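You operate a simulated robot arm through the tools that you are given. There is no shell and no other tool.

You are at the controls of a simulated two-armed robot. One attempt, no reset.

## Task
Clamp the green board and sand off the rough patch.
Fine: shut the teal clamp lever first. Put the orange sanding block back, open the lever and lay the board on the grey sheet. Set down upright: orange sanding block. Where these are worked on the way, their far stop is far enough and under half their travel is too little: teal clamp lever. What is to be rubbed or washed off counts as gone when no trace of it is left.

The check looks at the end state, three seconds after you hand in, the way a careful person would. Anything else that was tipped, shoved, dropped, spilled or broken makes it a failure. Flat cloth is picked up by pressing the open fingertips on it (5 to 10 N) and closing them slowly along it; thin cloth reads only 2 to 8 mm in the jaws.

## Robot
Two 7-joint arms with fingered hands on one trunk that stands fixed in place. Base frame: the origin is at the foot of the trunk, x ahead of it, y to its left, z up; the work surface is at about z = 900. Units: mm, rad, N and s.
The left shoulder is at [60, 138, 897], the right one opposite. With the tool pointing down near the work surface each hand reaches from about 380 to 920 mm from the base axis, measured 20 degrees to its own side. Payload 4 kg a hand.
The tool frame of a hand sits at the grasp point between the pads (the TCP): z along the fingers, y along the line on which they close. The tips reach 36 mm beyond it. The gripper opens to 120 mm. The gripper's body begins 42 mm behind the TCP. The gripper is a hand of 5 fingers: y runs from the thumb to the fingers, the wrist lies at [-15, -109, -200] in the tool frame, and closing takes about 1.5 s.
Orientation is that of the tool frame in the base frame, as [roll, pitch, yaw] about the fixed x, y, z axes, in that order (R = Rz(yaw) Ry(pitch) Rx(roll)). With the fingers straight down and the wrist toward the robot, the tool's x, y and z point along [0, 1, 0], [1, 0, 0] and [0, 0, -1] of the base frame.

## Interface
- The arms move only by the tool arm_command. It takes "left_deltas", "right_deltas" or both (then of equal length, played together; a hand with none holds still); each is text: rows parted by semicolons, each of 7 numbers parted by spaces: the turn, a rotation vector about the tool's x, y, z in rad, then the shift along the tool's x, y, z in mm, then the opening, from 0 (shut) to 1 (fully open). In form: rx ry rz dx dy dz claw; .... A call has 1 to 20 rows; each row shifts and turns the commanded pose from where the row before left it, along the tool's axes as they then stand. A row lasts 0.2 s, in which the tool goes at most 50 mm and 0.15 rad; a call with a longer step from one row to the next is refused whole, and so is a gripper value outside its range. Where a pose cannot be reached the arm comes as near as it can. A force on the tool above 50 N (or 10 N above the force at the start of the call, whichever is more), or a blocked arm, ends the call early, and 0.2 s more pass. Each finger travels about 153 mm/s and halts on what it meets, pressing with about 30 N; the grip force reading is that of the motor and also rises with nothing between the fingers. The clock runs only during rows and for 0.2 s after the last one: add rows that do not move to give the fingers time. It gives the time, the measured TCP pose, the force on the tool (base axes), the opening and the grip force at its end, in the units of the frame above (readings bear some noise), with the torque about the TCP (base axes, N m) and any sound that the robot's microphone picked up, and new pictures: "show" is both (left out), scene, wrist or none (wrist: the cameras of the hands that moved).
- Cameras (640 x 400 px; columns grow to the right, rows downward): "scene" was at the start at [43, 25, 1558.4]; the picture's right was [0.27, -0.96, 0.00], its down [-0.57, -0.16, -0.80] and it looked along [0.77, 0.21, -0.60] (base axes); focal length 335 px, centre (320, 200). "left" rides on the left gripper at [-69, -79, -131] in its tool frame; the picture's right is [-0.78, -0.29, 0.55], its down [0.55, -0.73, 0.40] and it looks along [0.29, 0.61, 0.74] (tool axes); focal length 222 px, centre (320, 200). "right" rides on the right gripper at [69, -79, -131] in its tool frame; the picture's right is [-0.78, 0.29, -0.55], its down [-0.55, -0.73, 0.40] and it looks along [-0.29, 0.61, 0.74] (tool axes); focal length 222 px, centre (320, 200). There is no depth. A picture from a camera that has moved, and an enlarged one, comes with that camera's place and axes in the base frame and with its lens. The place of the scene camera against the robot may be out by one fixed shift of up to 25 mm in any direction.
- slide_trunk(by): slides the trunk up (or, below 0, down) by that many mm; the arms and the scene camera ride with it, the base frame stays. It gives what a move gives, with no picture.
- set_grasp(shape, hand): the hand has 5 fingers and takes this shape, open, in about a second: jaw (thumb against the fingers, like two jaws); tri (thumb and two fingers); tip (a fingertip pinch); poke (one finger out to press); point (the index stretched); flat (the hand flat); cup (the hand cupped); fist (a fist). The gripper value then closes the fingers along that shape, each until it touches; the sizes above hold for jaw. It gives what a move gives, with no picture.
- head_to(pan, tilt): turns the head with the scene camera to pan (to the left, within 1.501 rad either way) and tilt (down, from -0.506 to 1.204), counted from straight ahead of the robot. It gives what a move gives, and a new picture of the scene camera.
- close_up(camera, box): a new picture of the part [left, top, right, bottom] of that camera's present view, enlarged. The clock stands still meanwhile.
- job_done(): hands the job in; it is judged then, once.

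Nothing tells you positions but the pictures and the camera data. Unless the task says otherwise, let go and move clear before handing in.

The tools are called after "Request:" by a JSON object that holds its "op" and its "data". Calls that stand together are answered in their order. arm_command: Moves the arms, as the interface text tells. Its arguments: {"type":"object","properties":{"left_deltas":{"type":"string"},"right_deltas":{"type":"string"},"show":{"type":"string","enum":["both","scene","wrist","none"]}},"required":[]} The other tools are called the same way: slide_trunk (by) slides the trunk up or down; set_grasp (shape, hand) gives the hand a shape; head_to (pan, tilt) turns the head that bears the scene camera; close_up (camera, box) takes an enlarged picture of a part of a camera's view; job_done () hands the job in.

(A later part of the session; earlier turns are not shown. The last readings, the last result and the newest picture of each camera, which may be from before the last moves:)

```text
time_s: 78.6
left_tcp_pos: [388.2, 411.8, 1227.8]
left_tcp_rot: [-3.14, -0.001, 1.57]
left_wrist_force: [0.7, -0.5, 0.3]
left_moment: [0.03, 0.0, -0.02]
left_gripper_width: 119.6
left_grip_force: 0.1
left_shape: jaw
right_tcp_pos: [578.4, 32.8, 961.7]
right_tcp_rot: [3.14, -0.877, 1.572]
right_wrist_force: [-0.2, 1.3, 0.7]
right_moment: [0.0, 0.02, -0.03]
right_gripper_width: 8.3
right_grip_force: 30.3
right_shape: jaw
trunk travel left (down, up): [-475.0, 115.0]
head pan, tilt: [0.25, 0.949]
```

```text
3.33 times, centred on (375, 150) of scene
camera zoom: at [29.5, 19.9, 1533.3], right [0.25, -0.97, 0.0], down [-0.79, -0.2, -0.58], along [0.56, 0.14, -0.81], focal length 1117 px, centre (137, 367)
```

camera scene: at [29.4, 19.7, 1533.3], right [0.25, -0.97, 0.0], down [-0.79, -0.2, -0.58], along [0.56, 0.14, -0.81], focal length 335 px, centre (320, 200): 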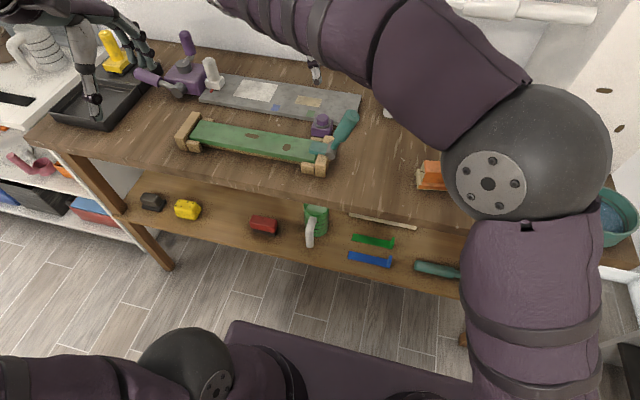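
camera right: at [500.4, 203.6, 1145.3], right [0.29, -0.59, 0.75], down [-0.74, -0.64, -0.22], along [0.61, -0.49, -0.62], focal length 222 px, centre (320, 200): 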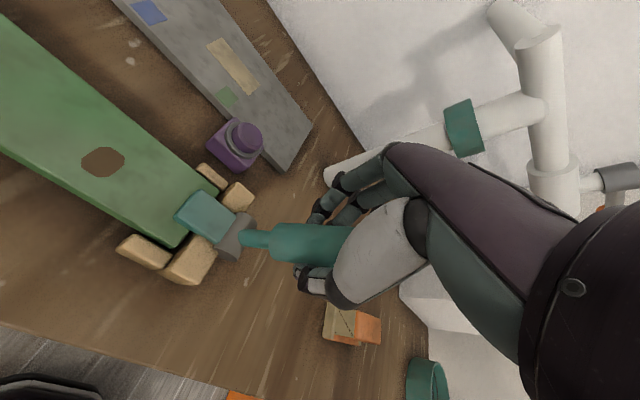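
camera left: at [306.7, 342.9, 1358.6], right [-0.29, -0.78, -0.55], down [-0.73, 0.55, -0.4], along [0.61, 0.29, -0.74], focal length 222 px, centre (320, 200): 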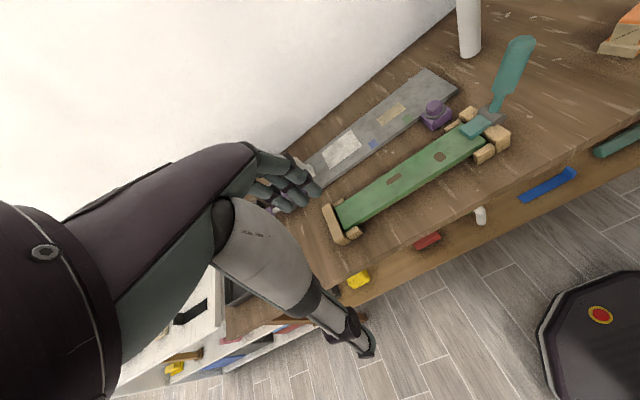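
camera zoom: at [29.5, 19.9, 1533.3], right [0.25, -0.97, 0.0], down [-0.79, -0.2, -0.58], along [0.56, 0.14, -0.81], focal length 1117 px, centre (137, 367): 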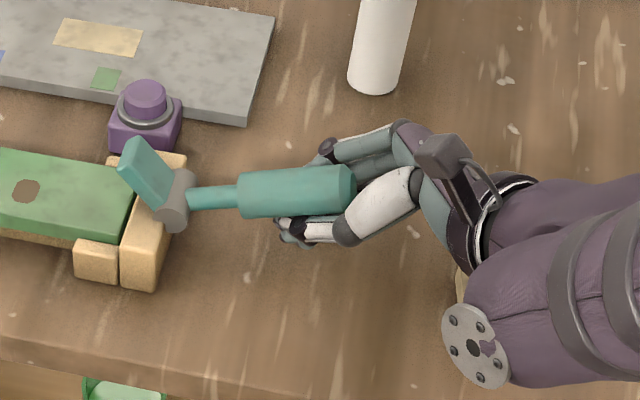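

The fingers slipped off under the handle, with the lever very nearly open. I'll open the hand, back out and look at the lever.

Request:
{"op": "arm_command", "data": {"right_deltas": "0 0 0 0 0 0 0.2; 0 0 0 0 0 0 0.5; 0 0 0 0 0 0 0.8; 0 0 0 0 0 0 1; 0 0 0 0 0 0 1; 0 0 0 0 0 0 1; 0 0 0 0 0 0 1; 0 0 0 0 0 0 1; 0 0 0 0 0 0 1", "show": "none"}}

Request:
{"op": "arm_command", "data": {"right_deltas": "0 0 0 0 0 -20 1; 0 0 0 0 0 -30 1; 0 0 0 0 0 -40 1; 0 0 0 0 0 -40 1; 0 0 0 0 0 0 1", "show": "both"}}

Request:
{"op": "close_up", "data": {"camera": "scene", "box": [290, 100, 470, 210]}}

Request:
{"op": "close_up", "data": {"camera": "left", "box": [430, 0, 640, 150]}}

```text
time_s: 80.6
left_tcp_pos: [387.4, 412.3, 1226.8]
left_tcp_rot: [3.142, 0.0, 1.572]
left_wrist_force: [0.5, -0.4, 0.9]
left_moment: [-0.01, -0.02, 0.01]
left_gripper_width: 120.0
left_grip_force: 0.0
left_shape: jaw
right_tcp_pos: [579.4, 31.6, 960.8]
right_tcp_rot: [3.141, -0.874, 1.572]
right_wrist_force: [-0.8, 0.1, 0.1]
right_moment: [-0.02, 0.03, 0.02]
right_gripper_width: 119.8
right_grip_force: 0.0
right_shape: jaw
trunk travel left (down, up): [-475.0, 115.0]
head pan, tilt: [0.25, 0.949]
```

```text
time_s: 81.8
left_tcp_pos: [386.6, 412.6, 1226.8]
left_tcp_rot: [-3.141, 0.001, 1.572]
left_wrist_force: [-0.5, 0.1, -0.2]
left_moment: [0.01, -0.01, 0.02]
left_gripper_width: 119.4
left_grip_force: 0.0
left_shape: jaw
right_tcp_pos: [579.1, -68.1, 1044.8]
right_tcp_rot: [-3.141, -0.874, 1.571]
right_wrist_force: [-0.5, 0.3, 0.0]
right_moment: [-0.02, -0.02, -0.05]
right_gripper_width: 119.5
right_grip_force: 0.1
right_shape: jaw
trunk travel left (down, up): [-475.0, 115.0]
head pan, tilt: [0.25, 0.949]
camera scene: at [29.6, 20.0, 1533.3], right [0.25, -0.97, 0.0], down [-0.79, -0.2, -0.58], along [0.56, 0.14, -0.81], focal length 335 px, centre (320, 200)
camera right: at [500.8, -124.7, 1183.3], right [0.29, -0.92, -0.25], down [-0.74, -0.05, -0.68], along [0.61, 0.38, -0.69], focal length 222 px, centre (320, 200)
```

scene: 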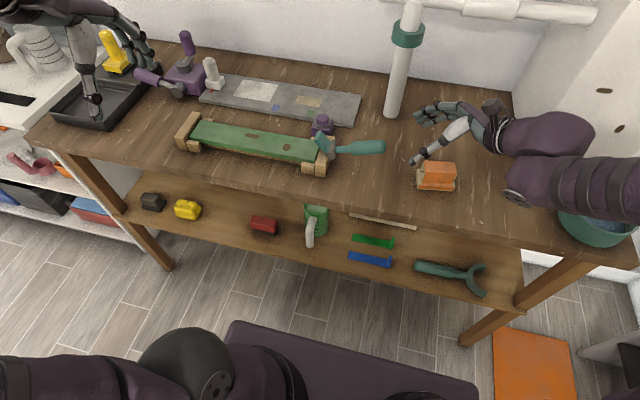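
right: 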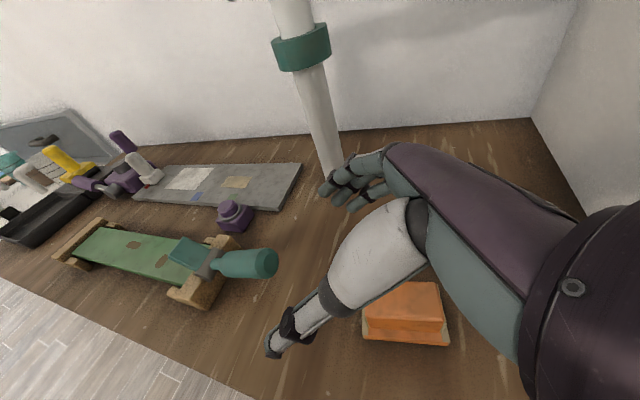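

```text
3.56 times, centred on (380, 155) of scene
camera zoom: at [29.6, 20.0, 1533.3], right [0.25, -0.97, 0.0], down [-0.79, -0.2, -0.58], along [0.56, 0.14, -0.81], focal length 1191 px, centre (107, 360)
```

zoom: 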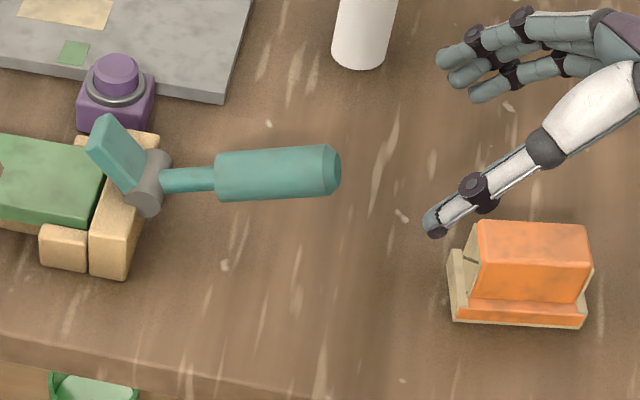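

```text
2.67 times, centred on (535, 75) of left
camera zoom: at [307.0, 342.9, 1358.5], right [-0.29, -0.78, -0.55], down [-0.74, 0.55, -0.4], along [0.61, 0.29, -0.74], focal length 592 px, centre (-253, 533)
```

zoom: 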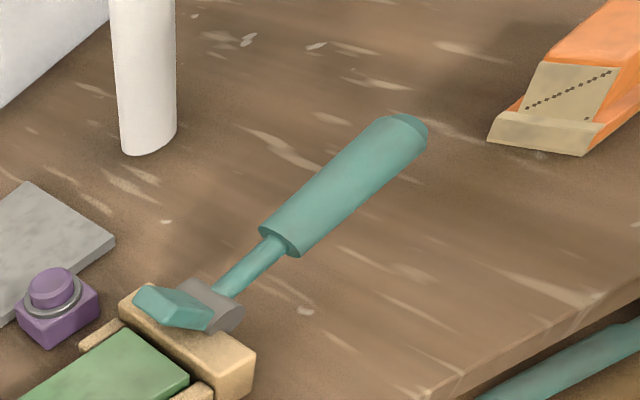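

The lever sits about 4–5° short of its open stop. I'll turn the right hand fingers-down, close it, and press the handle down from above.

Request:
{"op": "arm_command", "data": {"right_deltas": "0 -0.1457 0 0 0 0 1; 0 -0.1457 0 0 0 0 1; 0 -0.1457 0 0 0 0 1; 0 -0.1457 0 0 0 0 1; 0 -0.1457 0 0 0 0 1; 0 -0.1457 0 0 0 0 1; 0 0 0 0 0 -15 0.7; 0 0 0 0 0 -10 0.4; 0 0 0 0 0 0 0; 0 0 0 0 0 0 0; 0 0 0 0 0 0 0; 0 0 0 25 0 0 0; 0 0 0 25 0 0 0; 0 0 0 25 0 0 0; 0 0 0 23 0 0 0; 0 0 0 0 0 0 0", "show": "both"}}

Request:
{"op": "close_up", "data": {"camera": "left", "box": [430, 0, 640, 150]}}

Request:
{"op": "close_up", "data": {"camera": "scene", "box": [290, 60, 470, 180]}}

```text
time_s: 85.2
left_tcp_pos: [387.2, 411.7, 1226.1]
left_tcp_rot: [-3.14, 0.0, 1.57]
left_wrist_force: [-0.3, 0.2, -0.1]
left_moment: [-0.01, 0.0, 0.02]
left_gripper_width: 119.6
left_grip_force: 0.0
left_shape: jaw
right_tcp_pos: [579.0, 29.9, 1069.5]
right_tcp_rot: [-3.141, 0.0, 1.571]
right_wrist_force: [-0.7, 0.0, 0.6]
right_moment: [-0.01, 0.02, -0.02]
right_gripper_width: 0.1
right_grip_force: 30.0
right_shape: jaw
trunk travel left (down, up): [-475.0, 115.0]
head pan, tilt: [0.25, 0.949]
camera scene: at [29.5, 19.7, 1533.3], right [0.25, -0.97, 0.0], down [-0.79, -0.2, -0.58], along [0.56, 0.14, -0.81], focal length 335 px, centre (320, 200)
camera right: at [500.1, 98.1, 1201.9], right [0.29, -0.79, 0.55], down [-0.73, -0.55, -0.4], along [0.61, -0.29, -0.74], focal length 222 px, centre (320, 200)
```

scene: 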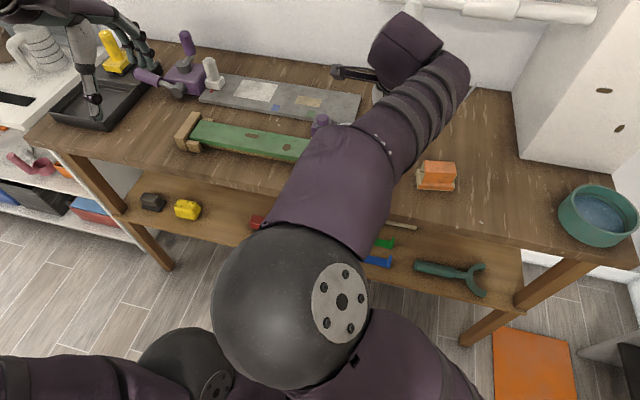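
right: 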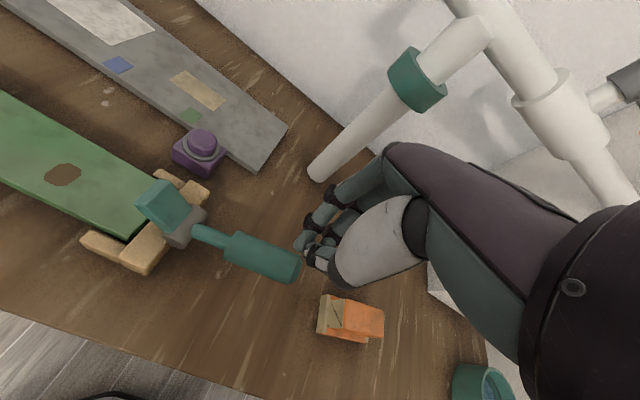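

```text
2.67 times, centred on (535, 75) of left
camera zoom: at [306.8, 342.5, 1358.6], right [-0.29, -0.78, -0.55], down [-0.73, 0.55, -0.4], along [0.61, 0.29, -0.74], focal length 592 px, centre (-253, 533)
```

zoom: 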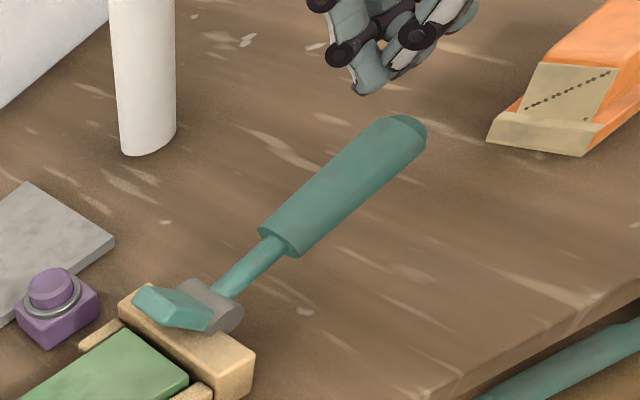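

```text
3.33 times, centred on (380, 120) of scene
camera zoom: at [29.5, 19.7, 1533.3], right [0.25, -0.97, 0.0], down [-0.79, -0.2, -0.58], along [0.56, 0.14, -0.81], focal length 1117 px, centre (120, 467)
```

zoom: 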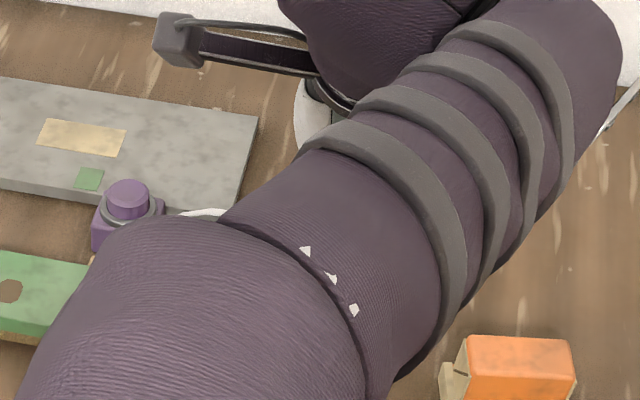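

The closed fingers hang right above the handle's outer part. I'll lower until they touch, then press the handle down.

Request:
{"op": "arm_command", "data": {"right_deltas": "0 0 0 0 0 15 0; 0 0 0 0 0 15 0; 0 0 0 0 0 5 0; 0 0 0 0 0 4 0; 0 0 0 0 0 0 0", "show": "none"}}

Request:
{"op": "close_up", "data": {"camera": "left", "box": [430, 0, 640, 150]}}

Request:
{"op": "close_up", "data": {"camera": "right", "box": [140, 150, 380, 300]}}

```text
time_s: 86.4
left_tcp_pos: [387.3, 411.3, 1227.1]
left_tcp_rot: [-3.141, 0.0, 1.571]
left_wrist_force: [-0.5, 0.9, 0.0]
left_moment: [0.02, 0.0, -0.01]
left_gripper_width: 119.9
left_grip_force: 0.1
left_shape: jaw
right_tcp_pos: [579.6, 30.0, 1029.6]
right_tcp_rot: [3.14, -0.001, 1.571]
right_wrist_force: [0.2, -0.6, 3.1]
right_moment: [-0.04, 0.01, -0.02]
right_gripper_width: 0.0
right_grip_force: 30.2
right_shape: jaw
trunk travel left (down, up): [-475.0, 115.0]
head pan, tilt: [0.25, 0.949]
```

```text
2.67 times, centred on (535, 75) of left
camera zoom: at [306.7, 342.7, 1358.6], right [-0.29, -0.78, -0.55], down [-0.73, 0.55, -0.4], along [0.61, 0.29, -0.74], focal length 592 px, centre (-253, 533)
```

zoom: 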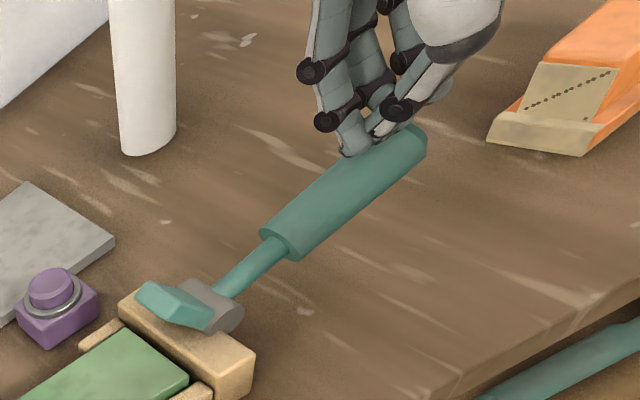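

```text
2.67 times, centred on (260, 225) of right
camera zoom: at [499.9, 98.4, 1163.0], right [0.29, -0.78, 0.55], down [-0.73, -0.55, -0.4], along [0.61, -0.29, -0.74], focal length 592 px, centre (480, 133)
```

zoom: 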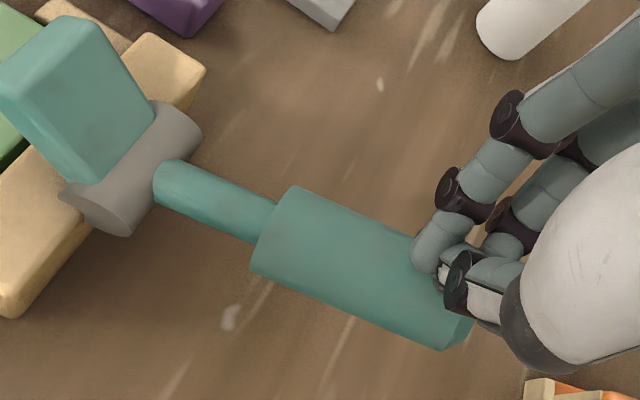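

Touching with 3 N and the handle is going down. I'll press further in small steps until it stops.

Request:
{"op": "arm_command", "data": {"right_deltas": "0 0 0 0 0 2 0; 0 0 0 0 0 2 0; 0 0 0 0 0 2 0; 0 0 0 0 0 0 0", "show": "none"}}

Request:
{"op": "arm_command", "data": {"right_deltas": "0 0 0 0 0 2 0; 0 0 0 0 0 2 0; 0 0 0 0 0 0 0", "show": "none"}}

Request:
{"op": "close_up", "data": {"camera": "left", "box": [430, 0, 640, 150]}}

```text
time_s: 87.4
left_tcp_pos: [386.1, 411.3, 1227.1]
left_tcp_rot: [-3.141, 0.0, 1.572]
left_wrist_force: [0.5, 0.0, 0.5]
left_moment: [-0.02, -0.01, 0.0]
left_gripper_width: 119.6
left_grip_force: 0.0
left_shape: jaw
right_tcp_pos: [579.3, 29.8, 1025.5]
right_tcp_rot: [3.138, -0.002, 1.569]
right_wrist_force: [4.8, -2.8, 15.7]
right_moment: [-0.29, -0.16, 0.08]
right_gripper_width: 0.0
right_grip_force: 30.0
right_shape: jaw
trunk travel left (down, up): [-475.0, 115.0]
head pan, tilt: [0.25, 0.949]
```

```text
time_s: 88.2
left_tcp_pos: [385.8, 412.0, 1226.7]
left_tcp_rot: [-3.141, 0.0, 1.572]
left_wrist_force: [-0.7, -0.8, -1.2]
left_moment: [-0.01, 0.0, 0.0]
left_gripper_width: 119.8
left_grip_force: 0.1
left_shape: jaw
right_tcp_pos: [579.6, 29.7, 1023.7]
right_tcp_rot: [3.132, 0.0, 1.569]
right_wrist_force: [11.0, -0.5, 34.2]
right_moment: [-0.3, -0.41, 0.13]
right_gripper_width: 0.0
right_grip_force: 30.0
right_shape: jaw
trunk travel left (down, up): [-475.0, 115.0]
head pan, tilt: [0.25, 0.949]
```

```text
2.67 times, centred on (535, 75) of left
camera zoom: at [305.7, 342.7, 1359.1], right [-0.29, -0.78, -0.55], down [-0.73, 0.55, -0.4], along [0.61, 0.29, -0.74], focal length 592 px, centre (-253, 533)
```

zoom: 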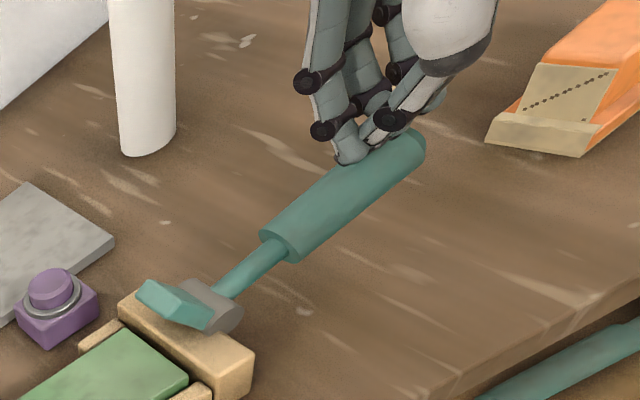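

Force climbed to 34 N with no more travel, so the handle is at its open stop. I'll lift off and take the right hand well away.

Request:
{"op": "arm_command", "data": {"right_deltas": "0 0 0 0 0 -10 0; 0 0 0 0 0 -30 0; 0 0 0 0 0 -40 0; 0 0 0 0 0 -45 0; 0 0 0 0 0 -45 0; 0 0 0 -40 -15 0 0.5; 0 0 0 -40 -15 0 1; 0 0 0 -40 -15 0 1; 0 0 0 -40 -15 0 1; 0 0 0 -40 -15 0 1; 0 0 0 -40 -15 0 1; 0 0 0 -40 -15 0 1; 0 0 0 -40 -15 0 1; 0 0 0 -40 -10 0 1; 0 0 0 -40 0 0 1; 0 0 0 -20 0 0 1; 0 0 0 0 0 0 1", "show": "both"}}

Request:
{"op": "close_up", "data": {"camera": "scene", "box": [290, 100, 470, 210]}}

Request:
{"op": "close_up", "data": {"camera": "left", "box": [300, 40, 640, 260]}}

```text
time_s: 91.8
left_tcp_pos: [386.3, 413.2, 1227.3]
left_tcp_rot: [-3.141, 0.002, 1.572]
left_wrist_force: [-0.2, 0.2, 1.0]
left_moment: [0.01, 0.0, 0.02]
left_gripper_width: 120.0
left_grip_force: 0.0
left_shape: jaw
right_tcp_pos: [449.0, -390.8, 1190.0]
right_tcp_rot: [-3.14, -0.001, 1.571]
right_wrist_force: [0.5, -0.5, -0.7]
right_moment: [-0.02, 0.0, 0.0]
right_gripper_width: 120.0
right_grip_force: 0.0
right_shape: jaw
trunk travel left (down, up): [-475.0, 115.0]
head pan, tilt: [0.25, 0.949]
camera scene: at [29.4, 19.9, 1533.3], right [0.25, -0.97, 0.0], down [-0.79, -0.2, -0.58], along [0.56, 0.14, -0.81], focal length 335 px, centre (320, 200)
camera right: at [369.9, -322.0, 1323.0], right [0.29, -0.79, 0.55], down [-0.73, -0.55, -0.4], along [0.61, -0.29, -0.74], focal length 222 px, centre (320, 200)
```

scene: 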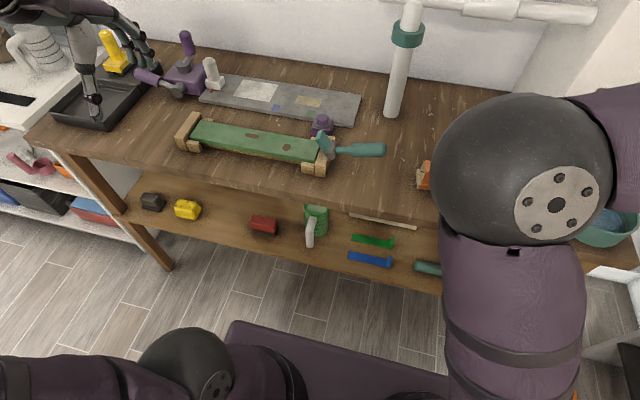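
right: 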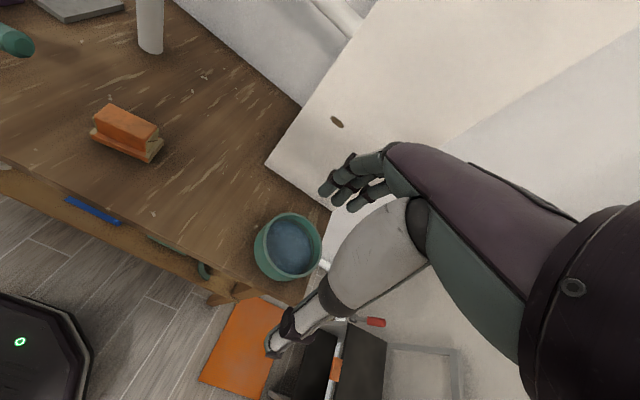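

```text
3.56 times, centred on (380, 155) of scene
camera zoom: at [29.4, 19.9, 1533.3], right [0.25, -0.97, 0.0], down [-0.79, -0.2, -0.58], along [0.56, 0.14, -0.81], focal length 1191 px, centre (107, 360)
```

zoom: 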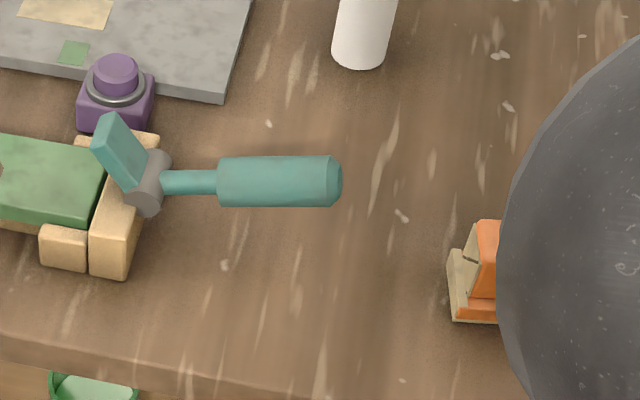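

```text
1.82 times, centred on (470, 150) of left
camera zoom: at [306.8, 342.8, 1358.5], right [-0.29, -0.78, -0.55], down [-0.73, 0.55, -0.4], along [0.61, 0.29, -0.74], focal length 404 px, centre (47, 291)
```

zoom: 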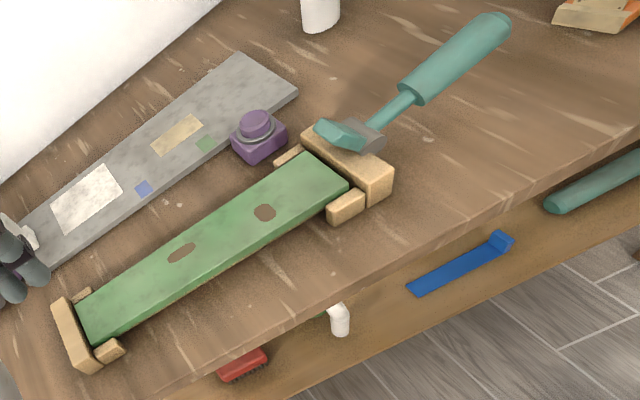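

The lever matches its original open picture. Now I'll study the board, its bed and the sheet closely before lifting the board.

Request:
{"op": "close_up", "data": {"camera": "scene", "box": [225, 115, 345, 185]}}

Request:
{"op": "close_up", "data": {"camera": "left", "box": [330, 140, 450, 230]}}

Request:
{"op": "close_up", "data": {"camera": "left", "box": [430, 100, 530, 180]}}

Request:
{"op": "close_up", "data": {"camera": "scene", "box": [160, 100, 260, 170]}}

Request:
{"op": "close_up", "data": {"camera": "scene", "box": [180, 60, 370, 150]}}

```text
5.33 times, centred on (285, 150) of scene
camera zoom: at [29.4, 19.9, 1533.3], right [0.25, -0.97, 0.0], down [-0.79, -0.2, -0.58], along [0.56, 0.14, -0.81], focal length 1787 px, centre (507, 467)
```

zoom: 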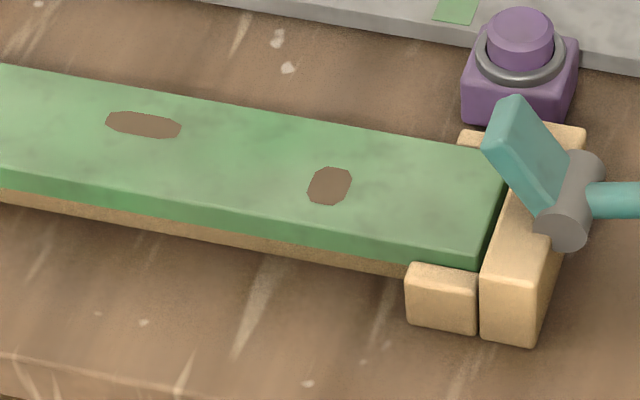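

```text
4.44 times, centred on (390, 185) of left
camera zoom: at [306.8, 342.8, 1358.5], right [-0.29, -0.78, -0.55], down [-0.73, 0.55, -0.4], along [0.61, 0.29, -0.74], focal length 987 px, centre (9, 267)
```

zoom: 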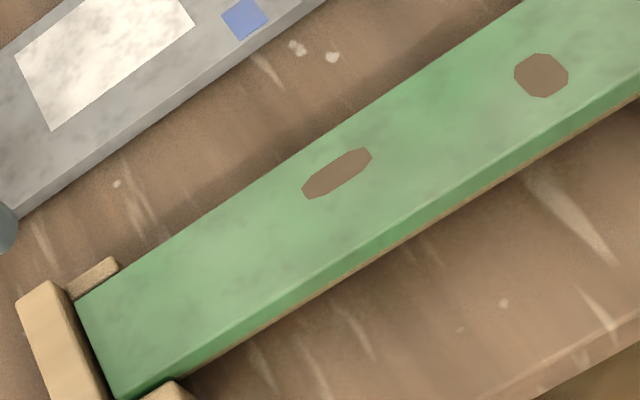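

```text
5.00 times, centred on (480, 140) of left
camera zoom: at [306.8, 342.8, 1358.5], right [-0.29, -0.78, -0.55], down [-0.73, 0.55, -0.4], along [0.61, 0.29, -0.74], focal length 1111 px, centre (-480, 500)
```

zoom: 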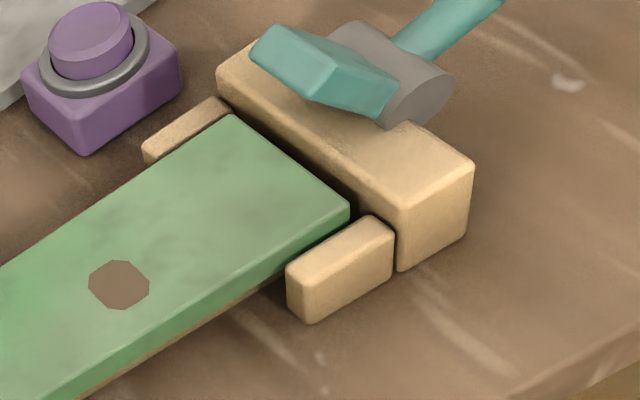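

```text
5.71 times, centred on (210, 135) of scene
camera zoom: at [29.4, 19.9, 1533.3], right [0.25, -0.97, 0.0], down [-0.79, -0.2, -0.58], along [0.56, 0.14, -0.81], focal length 1914 px, centre (949, 571)
```

zoom: 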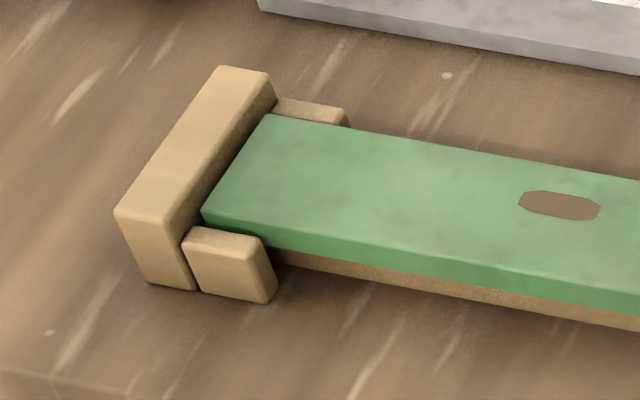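

```text
3.37 times, centred on (275, 105) of scene
camera zoom: at [29.4, 19.9, 1533.3], right [0.25, -0.97, 0.0], down [-0.79, -0.2, -0.58], along [0.56, 0.14, -0.81], focal length 1128 px, centre (472, 520)
```

zoom: 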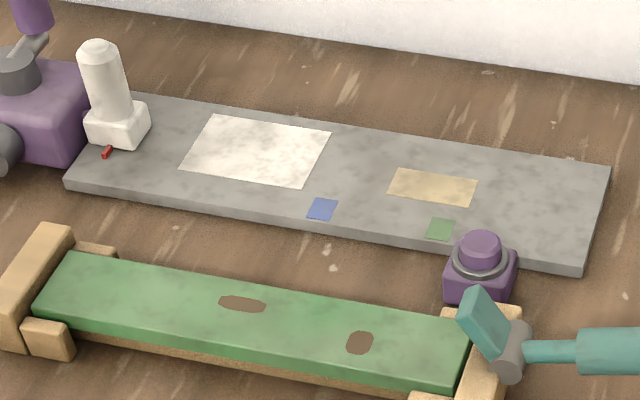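

The board is green all round and sits on a tan bed between corner guides. Before lifting I want to know whether the open pad overhangs the board's right end, so I'm zooming in there.

Request:
{"op": "close_up", "data": {"camera": "left", "box": [455, 85, 515, 135]}}

Request:
{"op": "close_up", "data": {"camera": "scene", "box": [300, 125, 350, 180]}}

```text
8.00 times, centred on (485, 110) of left
camera zoom: at [306.8, 342.8, 1358.5], right [-0.29, -0.78, -0.55], down [-0.73, 0.55, -0.4], along [0.61, 0.29, -0.74], focal length 1777 px, centre (-1000, 920)
```

zoom: 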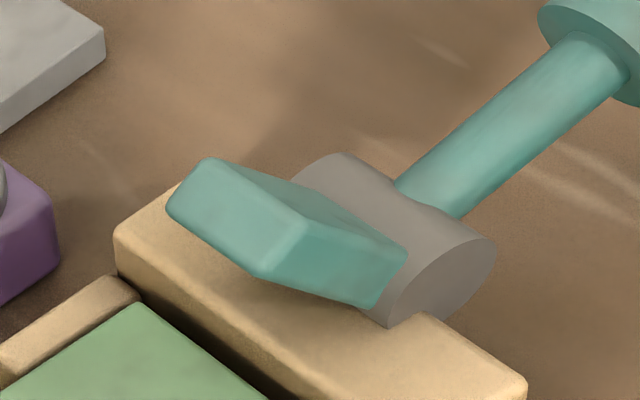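

```text
7.27 times, centred on (325, 152) of scene
camera zoom: at [29.4, 19.9, 1533.3], right [0.25, -0.97, 0.0], down [-0.79, -0.2, -0.58], along [0.56, 0.14, -0.81], focal length 2436 px, centre (284, 546)
```

zoom: 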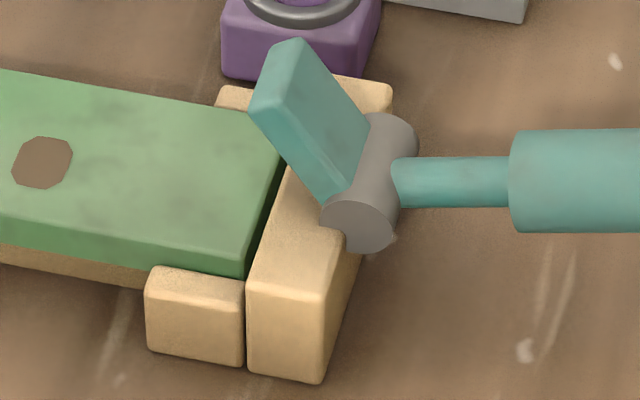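

The open pad's lower corner overhangs the board's right end by a mm or three at z≈985. So I'll lift the board about 38 mm, shift it left, and only then go higher. First I'll bring the left hand above the board's middle.

Request:
{"op": "arm_command", "data": {"left_deltas": "0 0 0 -15.7 32.5 21.2 1; 0 0 0 -15.7 32.5 21.2 1; 0 0 0 -15.7 32.5 21.2 1; 0 0 0 -15.7 32.5 21.2 1; 0 0 0 -15.7 32.5 21.2 1; 0 0 0 -15.7 32.5 21.2 1; 0 0 0 0 0 0 1", "show": "both"}}

Request:
{"op": "close_up", "data": {"camera": "left", "box": [220, 160, 640, 400]}}

Request:
{"op": "close_up", "data": {"camera": "scene", "box": [160, 60, 370, 190]}}

```text
time_s: 93.4
left_tcp_pos: [581.5, 318.6, 1100.2]
left_tcp_rot: [3.14, -0.001, 1.571]
left_wrist_force: [0.5, -0.2, 0.0]
left_moment: [0.02, -0.05, -0.01]
left_gripper_width: 119.6
left_grip_force: 0.1
left_shape: jaw
right_tcp_pos: [449.3, -390.0, 1190.4]
right_tcp_rot: [3.141, 0.0, 1.571]
right_wrist_force: [0.7, 0.1, 0.3]
right_moment: [-0.04, 0.0, -0.01]
right_gripper_width: 119.7
right_grip_force: 0.1
right_shape: jaw
trunk travel left (down, up): [-475.0, 115.0]
head pan, tilt: [0.25, 0.949]
camera scene: at [29.0, 19.9, 1533.3], right [0.25, -0.97, 0.0], down [-0.79, -0.2, -0.58], along [0.56, 0.14, -0.81], focal length 335 px, centre (320, 200)
camera left: at [501.0, 248.7, 1231.6], right [-0.29, -0.78, -0.55], down [-0.73, 0.55, -0.4], along [0.61, 0.29, -0.74], focal length 222 px, centre (320, 200)
```

scene: 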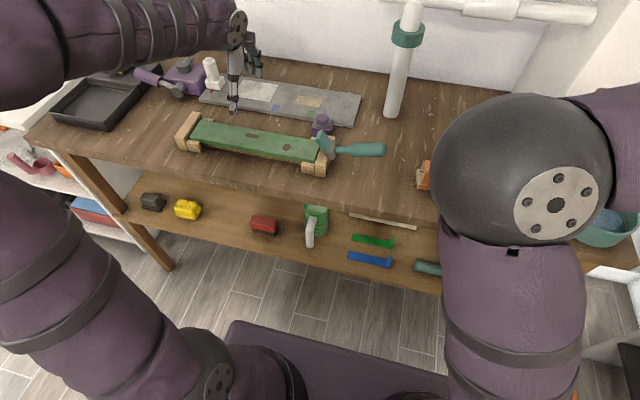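
left: 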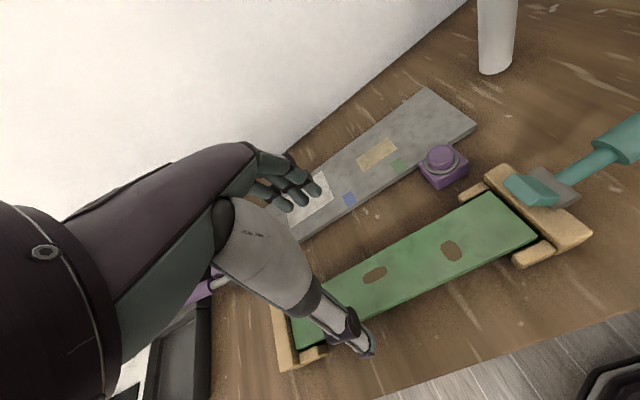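

```text
1.52 times, centred on (430, 280) of left
camera zoom: at [501.0, 248.7, 1231.6], right [-0.29, -0.78, -0.55], down [-0.73, 0.55, -0.4], along [0.61, 0.29, -0.74], focal length 338 px, centre (152, 78)
```

zoom: 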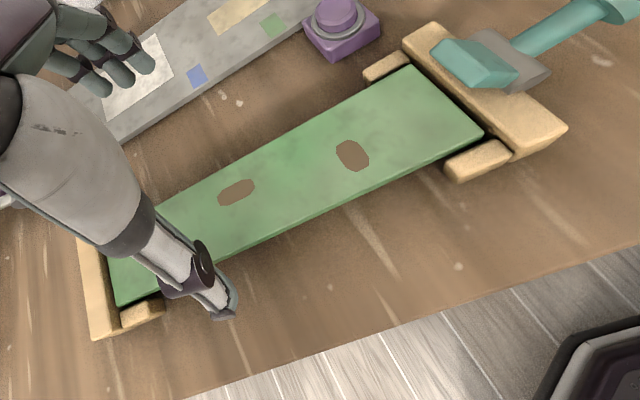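

```text
3.05 times, centred on (265, 125) of scene
camera zoom: at [29.0, 19.9, 1533.3], right [0.25, -0.97, 0.0], down [-0.79, -0.2, -0.58], along [0.56, 0.14, -0.81], focal length 1021 px, centre (488, 429)
```

zoom: 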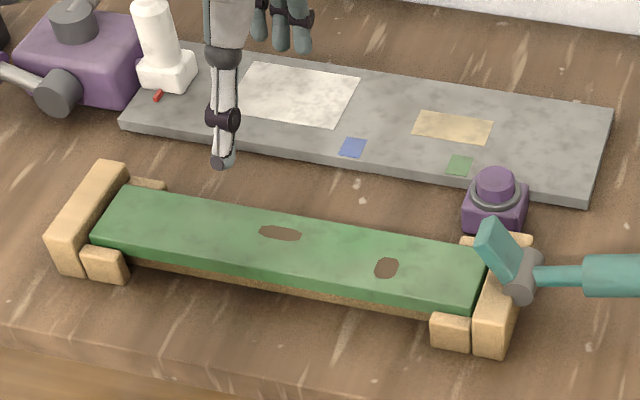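

The board spans about x 547–611, y 161–480, centred at (580, 320). I'll lower the left hand in two steps to straddle it.

Request:
{"op": "arm_command", "data": {"left_deltas": "0 0 0 0.4 -0.5 40 1; 0 0 0 0.4 -0.5 40 1; 0 0 0 0.4 -0.5 30 1; 0 0 0 0 0 15 1; 0 0 0 0 0 0 1", "show": "none"}}

Request:
{"op": "close_up", "data": {"camera": "scene", "box": [160, 60, 370, 190]}}

Request:
{"op": "close_up", "data": {"camera": "left", "box": [200, 130, 500, 380]}}

```text
time_s: 94.6
left_tcp_pos: [580.6, 320.1, 975.0]
left_tcp_rot: [-3.14, -0.001, 1.571]
left_wrist_force: [-0.8, 0.0, -1.0]
left_moment: [-0.06, -0.03, 0.04]
left_gripper_width: 120.1
left_grip_force: 0.0
left_shape: jaw
right_tcp_pos: [449.2, -389.7, 1190.0]
right_tcp_rot: [3.14, 0.0, 1.57]
right_wrist_force: [-0.4, 0.2, -0.7]
right_moment: [0.0, 0.01, -0.04]
right_gripper_width: 119.6
right_grip_force: 0.1
right_shape: jaw
trunk travel left (down, up): [-475.0, 115.0]
head pan, tilt: [0.25, 0.949]
```

```text
3.05 times, centred on (265, 125) of scene
camera zoom: at [29.4, 19.8, 1533.3], right [0.25, -0.97, 0.0], down [-0.79, -0.2, -0.58], along [0.56, 0.14, -0.81], focal length 1021 px, centre (488, 429)
```

zoom: 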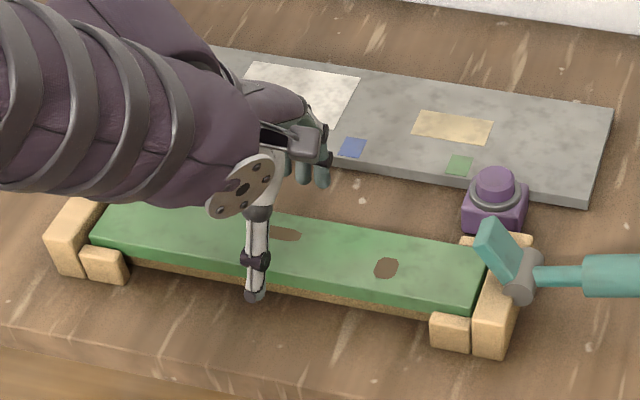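

```text
1.60 times, centred on (350, 255) of left
camera zoom: at [500.0, 250.5, 1106.1], right [-0.29, -0.78, -0.55], down [-0.73, 0.55, -0.4], along [0.61, 0.29, -0.74], focal length 355 px, centre (272, 112)
```

zoom: 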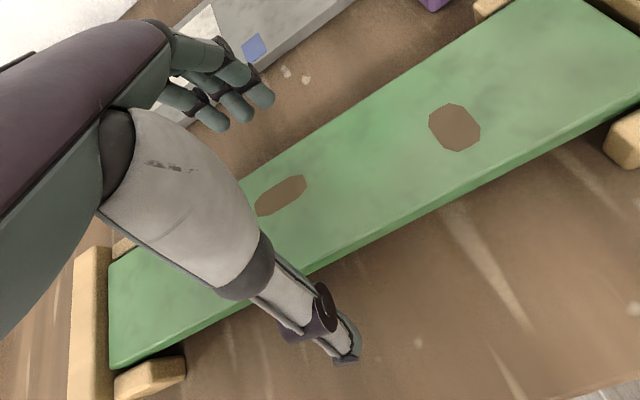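

The thumb is in front and the fingers behind, both clear of the board. I'll lower the last 18 mm and close gently on its long sides.

Request:
{"op": "arm_command", "data": {"left_deltas": "0 0 0 0 0 10 1; 0 0 0 0 0 8 1; 0 0 0 0 0 0 1; 0 0 0 0 0 0 0.8; 0 0 0 0 0 0 0.7; 0 0 0 0 0 0 0.6; 0 0 0 0 0 0 0.5; 0 0 0 0 0 0 0.4; 0 0 0 0 0 0 0.2; 0 0 0 0 0 0 0; 0 0 0 0 0 0 0; 0 0 0 0 0 0 0; 0 0 0 0 0 0 0", "show": "none"}}

Request:
{"op": "close_up", "data": {"camera": "scene", "box": [160, 60, 370, 190]}}

Request:
{"op": "close_up", "data": {"camera": "left", "box": [200, 130, 500, 380]}}

```text
time_s: 97.4
left_tcp_pos: [579.5, 319.8, 957.1]
left_tcp_rot: [-3.14, 0.001, 1.572]
left_wrist_force: [0.4, -0.4, 0.1]
left_moment: [0.0, -0.02, -0.07]
left_gripper_width: 60.8
left_grip_force: 30.1
left_shape: jaw
right_tcp_pos: [448.9, -390.3, 1189.3]
right_tcp_rot: [-3.14, 0.0, 1.57]
right_wrist_force: [0.8, 0.4, 0.6]
right_moment: [0.0, -0.01, 0.01]
right_gripper_width: 119.7
right_grip_force: 0.1
right_shape: jaw
trunk travel left (down, up): [-475.0, 115.0]
head pan, tilt: [0.25, 0.949]
```

```text
3.05 times, centred on (265, 125) of scene
camera zoom: at [29.6, 19.9, 1533.3], right [0.25, -0.97, 0.0], down [-0.79, -0.2, -0.58], along [0.56, 0.14, -0.81], focal length 1021 px, centre (488, 429)
```

zoom: 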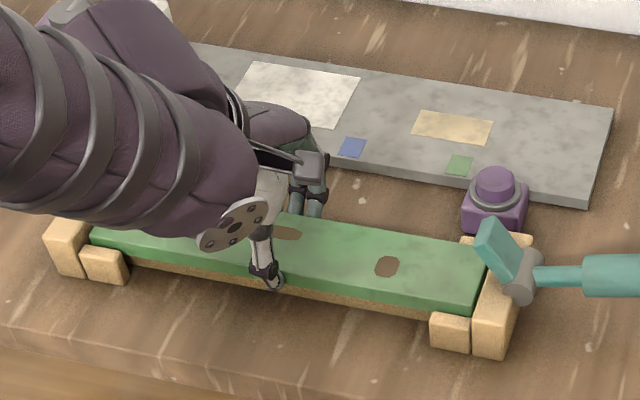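

```text
1.60 times, centred on (350, 255) of left
camera zoom: at [499.9, 250.4, 1088.1], right [-0.29, -0.78, -0.55], down [-0.73, 0.55, -0.4], along [0.61, 0.29, -0.74], focal length 355 px, centre (272, 112)
```

zoom: 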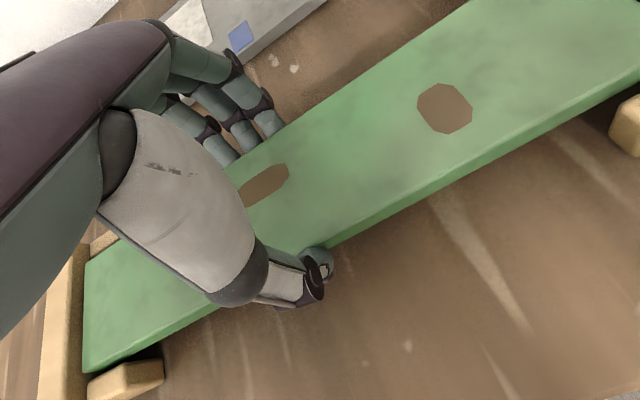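

The board is gripped (61 mm, 30 N). I'll lift a little and check for level and resistance.

Request:
{"op": "arm_command", "data": {"left_deltas": "0 0 0 0 0 -5 0; 0 0 0 0 0 -5 0; 0 0 0 0 0 -5 0; 0 0 0 0 0 0 0", "show": "none"}}

Request:
{"op": "close_up", "data": {"camera": "scene", "box": [160, 60, 370, 190]}}

Request:
{"op": "close_up", "data": {"camera": "left", "box": [200, 130, 640, 400]}}

```text
time_s: 98.4
left_tcp_pos: [579.5, 320.8, 972.2]
left_tcp_rot: [-3.141, 0.001, 1.572]
left_wrist_force: [0.7, -0.7, -2.5]
left_moment: [0.01, 0.02, 0.0]
left_gripper_width: 60.7
left_grip_force: 30.1
left_shape: jaw
right_tcp_pos: [449.3, -389.6, 1190.0]
right_tcp_rot: [-3.141, -0.002, 1.571]
right_wrist_force: [-0.2, 0.4, -0.4]
right_moment: [0.0, 0.0, -0.02]
right_gripper_width: 119.7
right_grip_force: 0.1
right_shape: jaw
trunk travel left (down, up): [-475.0, 115.0]
head pan, tilt: [0.25, 0.949]
```

```text
3.05 times, centred on (265, 125) of scene
camera zoom: at [29.7, 19.9, 1533.3], right [0.25, -0.97, 0.0], down [-0.79, -0.2, -0.58], along [0.56, 0.14, -0.81], focal length 1021 px, centre (488, 429)
```

zoom: 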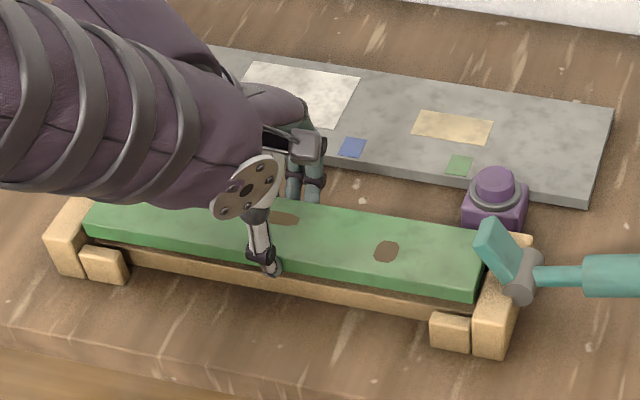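

```text
1.45 times, centred on (420, 265) of left
camera zoom: at [500.4, 250.5, 1103.5], right [-0.29, -0.78, -0.55], down [-0.74, 0.55, -0.4], along [0.61, 0.29, -0.74], focal length 323 px, centre (174, 106)
```

zoom: 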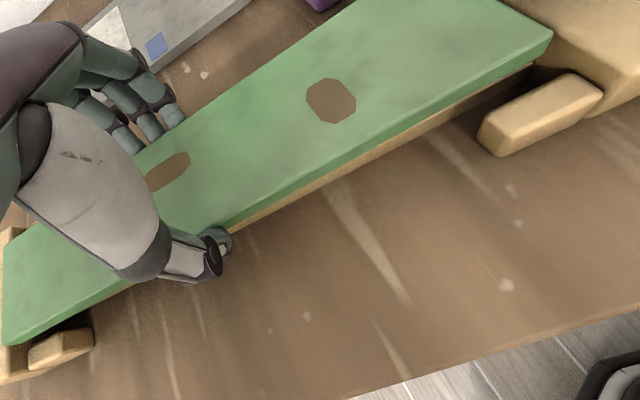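

The board lifts level. I'll go up another 22 mm, staying under the pad, and check clearances.

Request:
{"op": "arm_command", "data": {"left_deltas": "0 0 0 0 0 -7 0; 0 0 0 0 0 -8 0; 0 0 0 0 0 -7 0; 0 0 0 0 0 0 0", "show": "none"}}

Request:
{"op": "close_up", "data": {"camera": "scene", "box": [160, 60, 370, 190]}}

Request:
{"op": "close_up", "data": {"camera": "scene", "box": [165, 95, 245, 155]}}

Request:
{"op": "close_up", "data": {"camera": "left", "box": [200, 130, 640, 400]}}

```text
time_s: 99.4
left_tcp_pos: [579.8, 320.2, 994.1]
left_tcp_rot: [3.141, -0.002, 1.571]
left_wrist_force: [-0.4, -0.2, -1.0]
left_moment: [0.0, -0.02, 0.0]
left_gripper_width: 60.7
left_grip_force: 30.2
left_shape: jaw
right_tcp_pos: [450.3, -390.3, 1191.4]
right_tcp_rot: [3.141, -0.001, 1.571]
right_wrist_force: [0.4, 0.1, -0.5]
right_moment: [0.01, 0.0, -0.03]
right_gripper_width: 120.0
right_grip_force: 0.0
right_shape: jaw
trunk travel left (down, up): [-475.0, 115.0]
head pan, tilt: [0.25, 0.949]
```

```text
3.05 times, centred on (265, 125) of scene
camera zoom: at [29.7, 19.9, 1533.3], right [0.25, -0.97, 0.0], down [-0.79, -0.2, -0.58], along [0.56, 0.14, -0.81], focal length 1021 px, centre (488, 429)
```

zoom: 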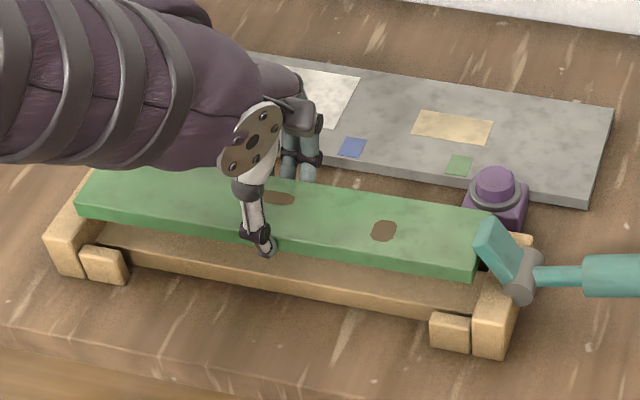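

```text
6.67 times, centred on (205, 125) of scene
camera zoom: at [29.7, 19.9, 1533.3], right [0.25, -0.97, 0.0], down [-0.79, -0.2, -0.58], along [0.56, 0.14, -0.81], focal length 2233 px, centre (1087, 700)
```

zoom: 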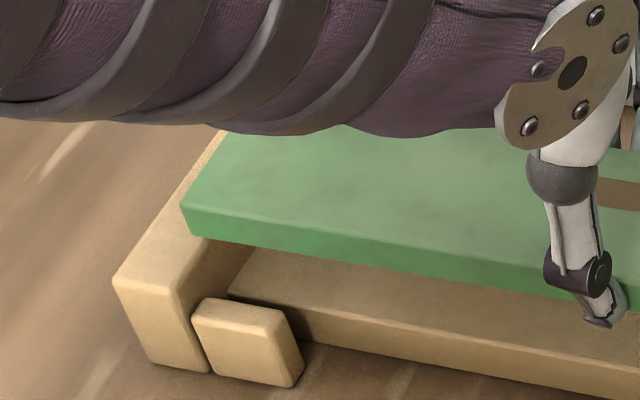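

```text
1.45 times, centred on (420, 265) of left
camera zoom: at [500.2, 250.7, 1125.2], right [-0.29, -0.78, -0.55], down [-0.74, 0.55, -0.4], along [0.61, 0.29, -0.74], focal length 323 px, centre (174, 106)
```

zoom: 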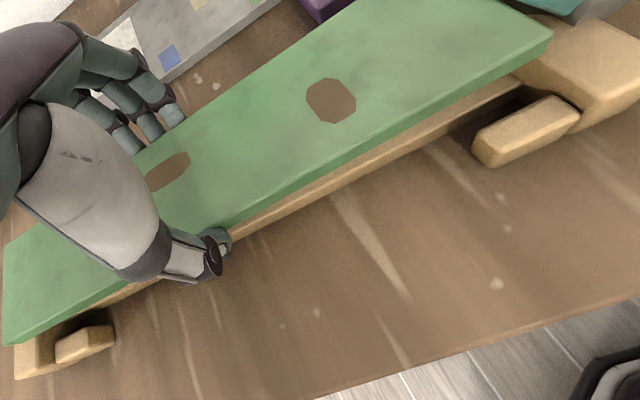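

The board's bottom is about level with or just above the left stop's top. I'll rise 4 mm more and ease it left in small steps, watching the force.

Request:
{"op": "arm_command", "data": {"left_deltas": "0 0 0 0 0 -4 0; 0 0 0 4 0 0 0; 0 0 0 4 0 0 0; 0 0 0 0 0 0 0", "show": "none"}}

Request:
{"op": "close_up", "data": {"camera": "scene", "box": [165, 95, 245, 155]}}

Request:
{"op": "close_up", "data": {"camera": "scene", "box": [290, 115, 350, 165]}}

```text
time_s: 100.4
left_tcp_pos: [581.8, 327.1, 997.8]
left_tcp_rot: [-3.14, 0.0, 1.574]
left_wrist_force: [-0.7, -0.5, -2.6]
left_moment: [0.01, -0.01, 0.01]
left_gripper_width: 60.8
left_grip_force: 30.4
left_shape: jaw
right_tcp_pos: [450.6, -390.1, 1190.1]
right_tcp_rot: [-3.141, 0.0, 1.571]
right_wrist_force: [0.5, -0.3, -0.1]
right_moment: [-0.02, 0.01, -0.02]
right_gripper_width: 119.8
right_grip_force: 0.0
right_shape: jaw
trunk travel left (down, up): [-475.0, 115.0]
head pan, tilt: [0.25, 0.949]
```

```text
6.67 times, centred on (205, 125) of scene
camera zoom: at [29.7, 19.9, 1533.3], right [0.25, -0.97, 0.0], down [-0.79, -0.2, -0.58], along [0.56, 0.14, -0.81], focal length 2233 px, centre (1087, 700)
```

zoom: 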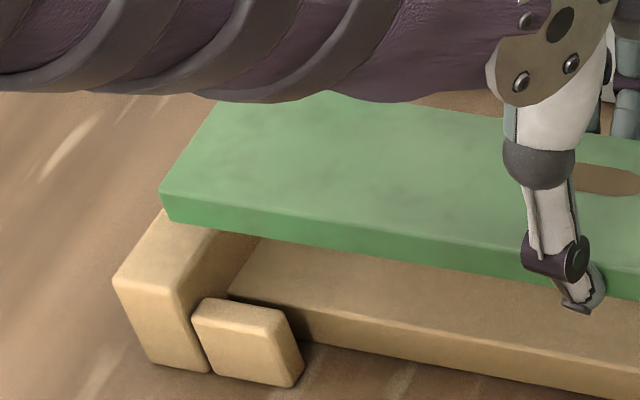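

```text
8.00 times, centred on (320, 140) of scene
camera zoom: at [29.7, 19.9, 1533.3], right [0.25, -0.97, 0.0], down [-0.79, -0.2, -0.58], along [0.56, 0.14, -0.81], focal length 2680 px, centre (320, 680)
```

zoom: 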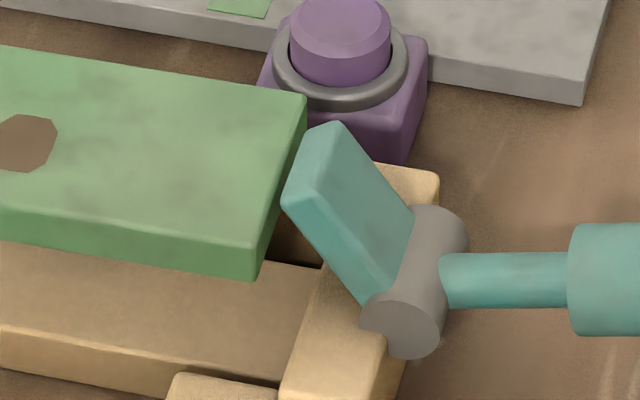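

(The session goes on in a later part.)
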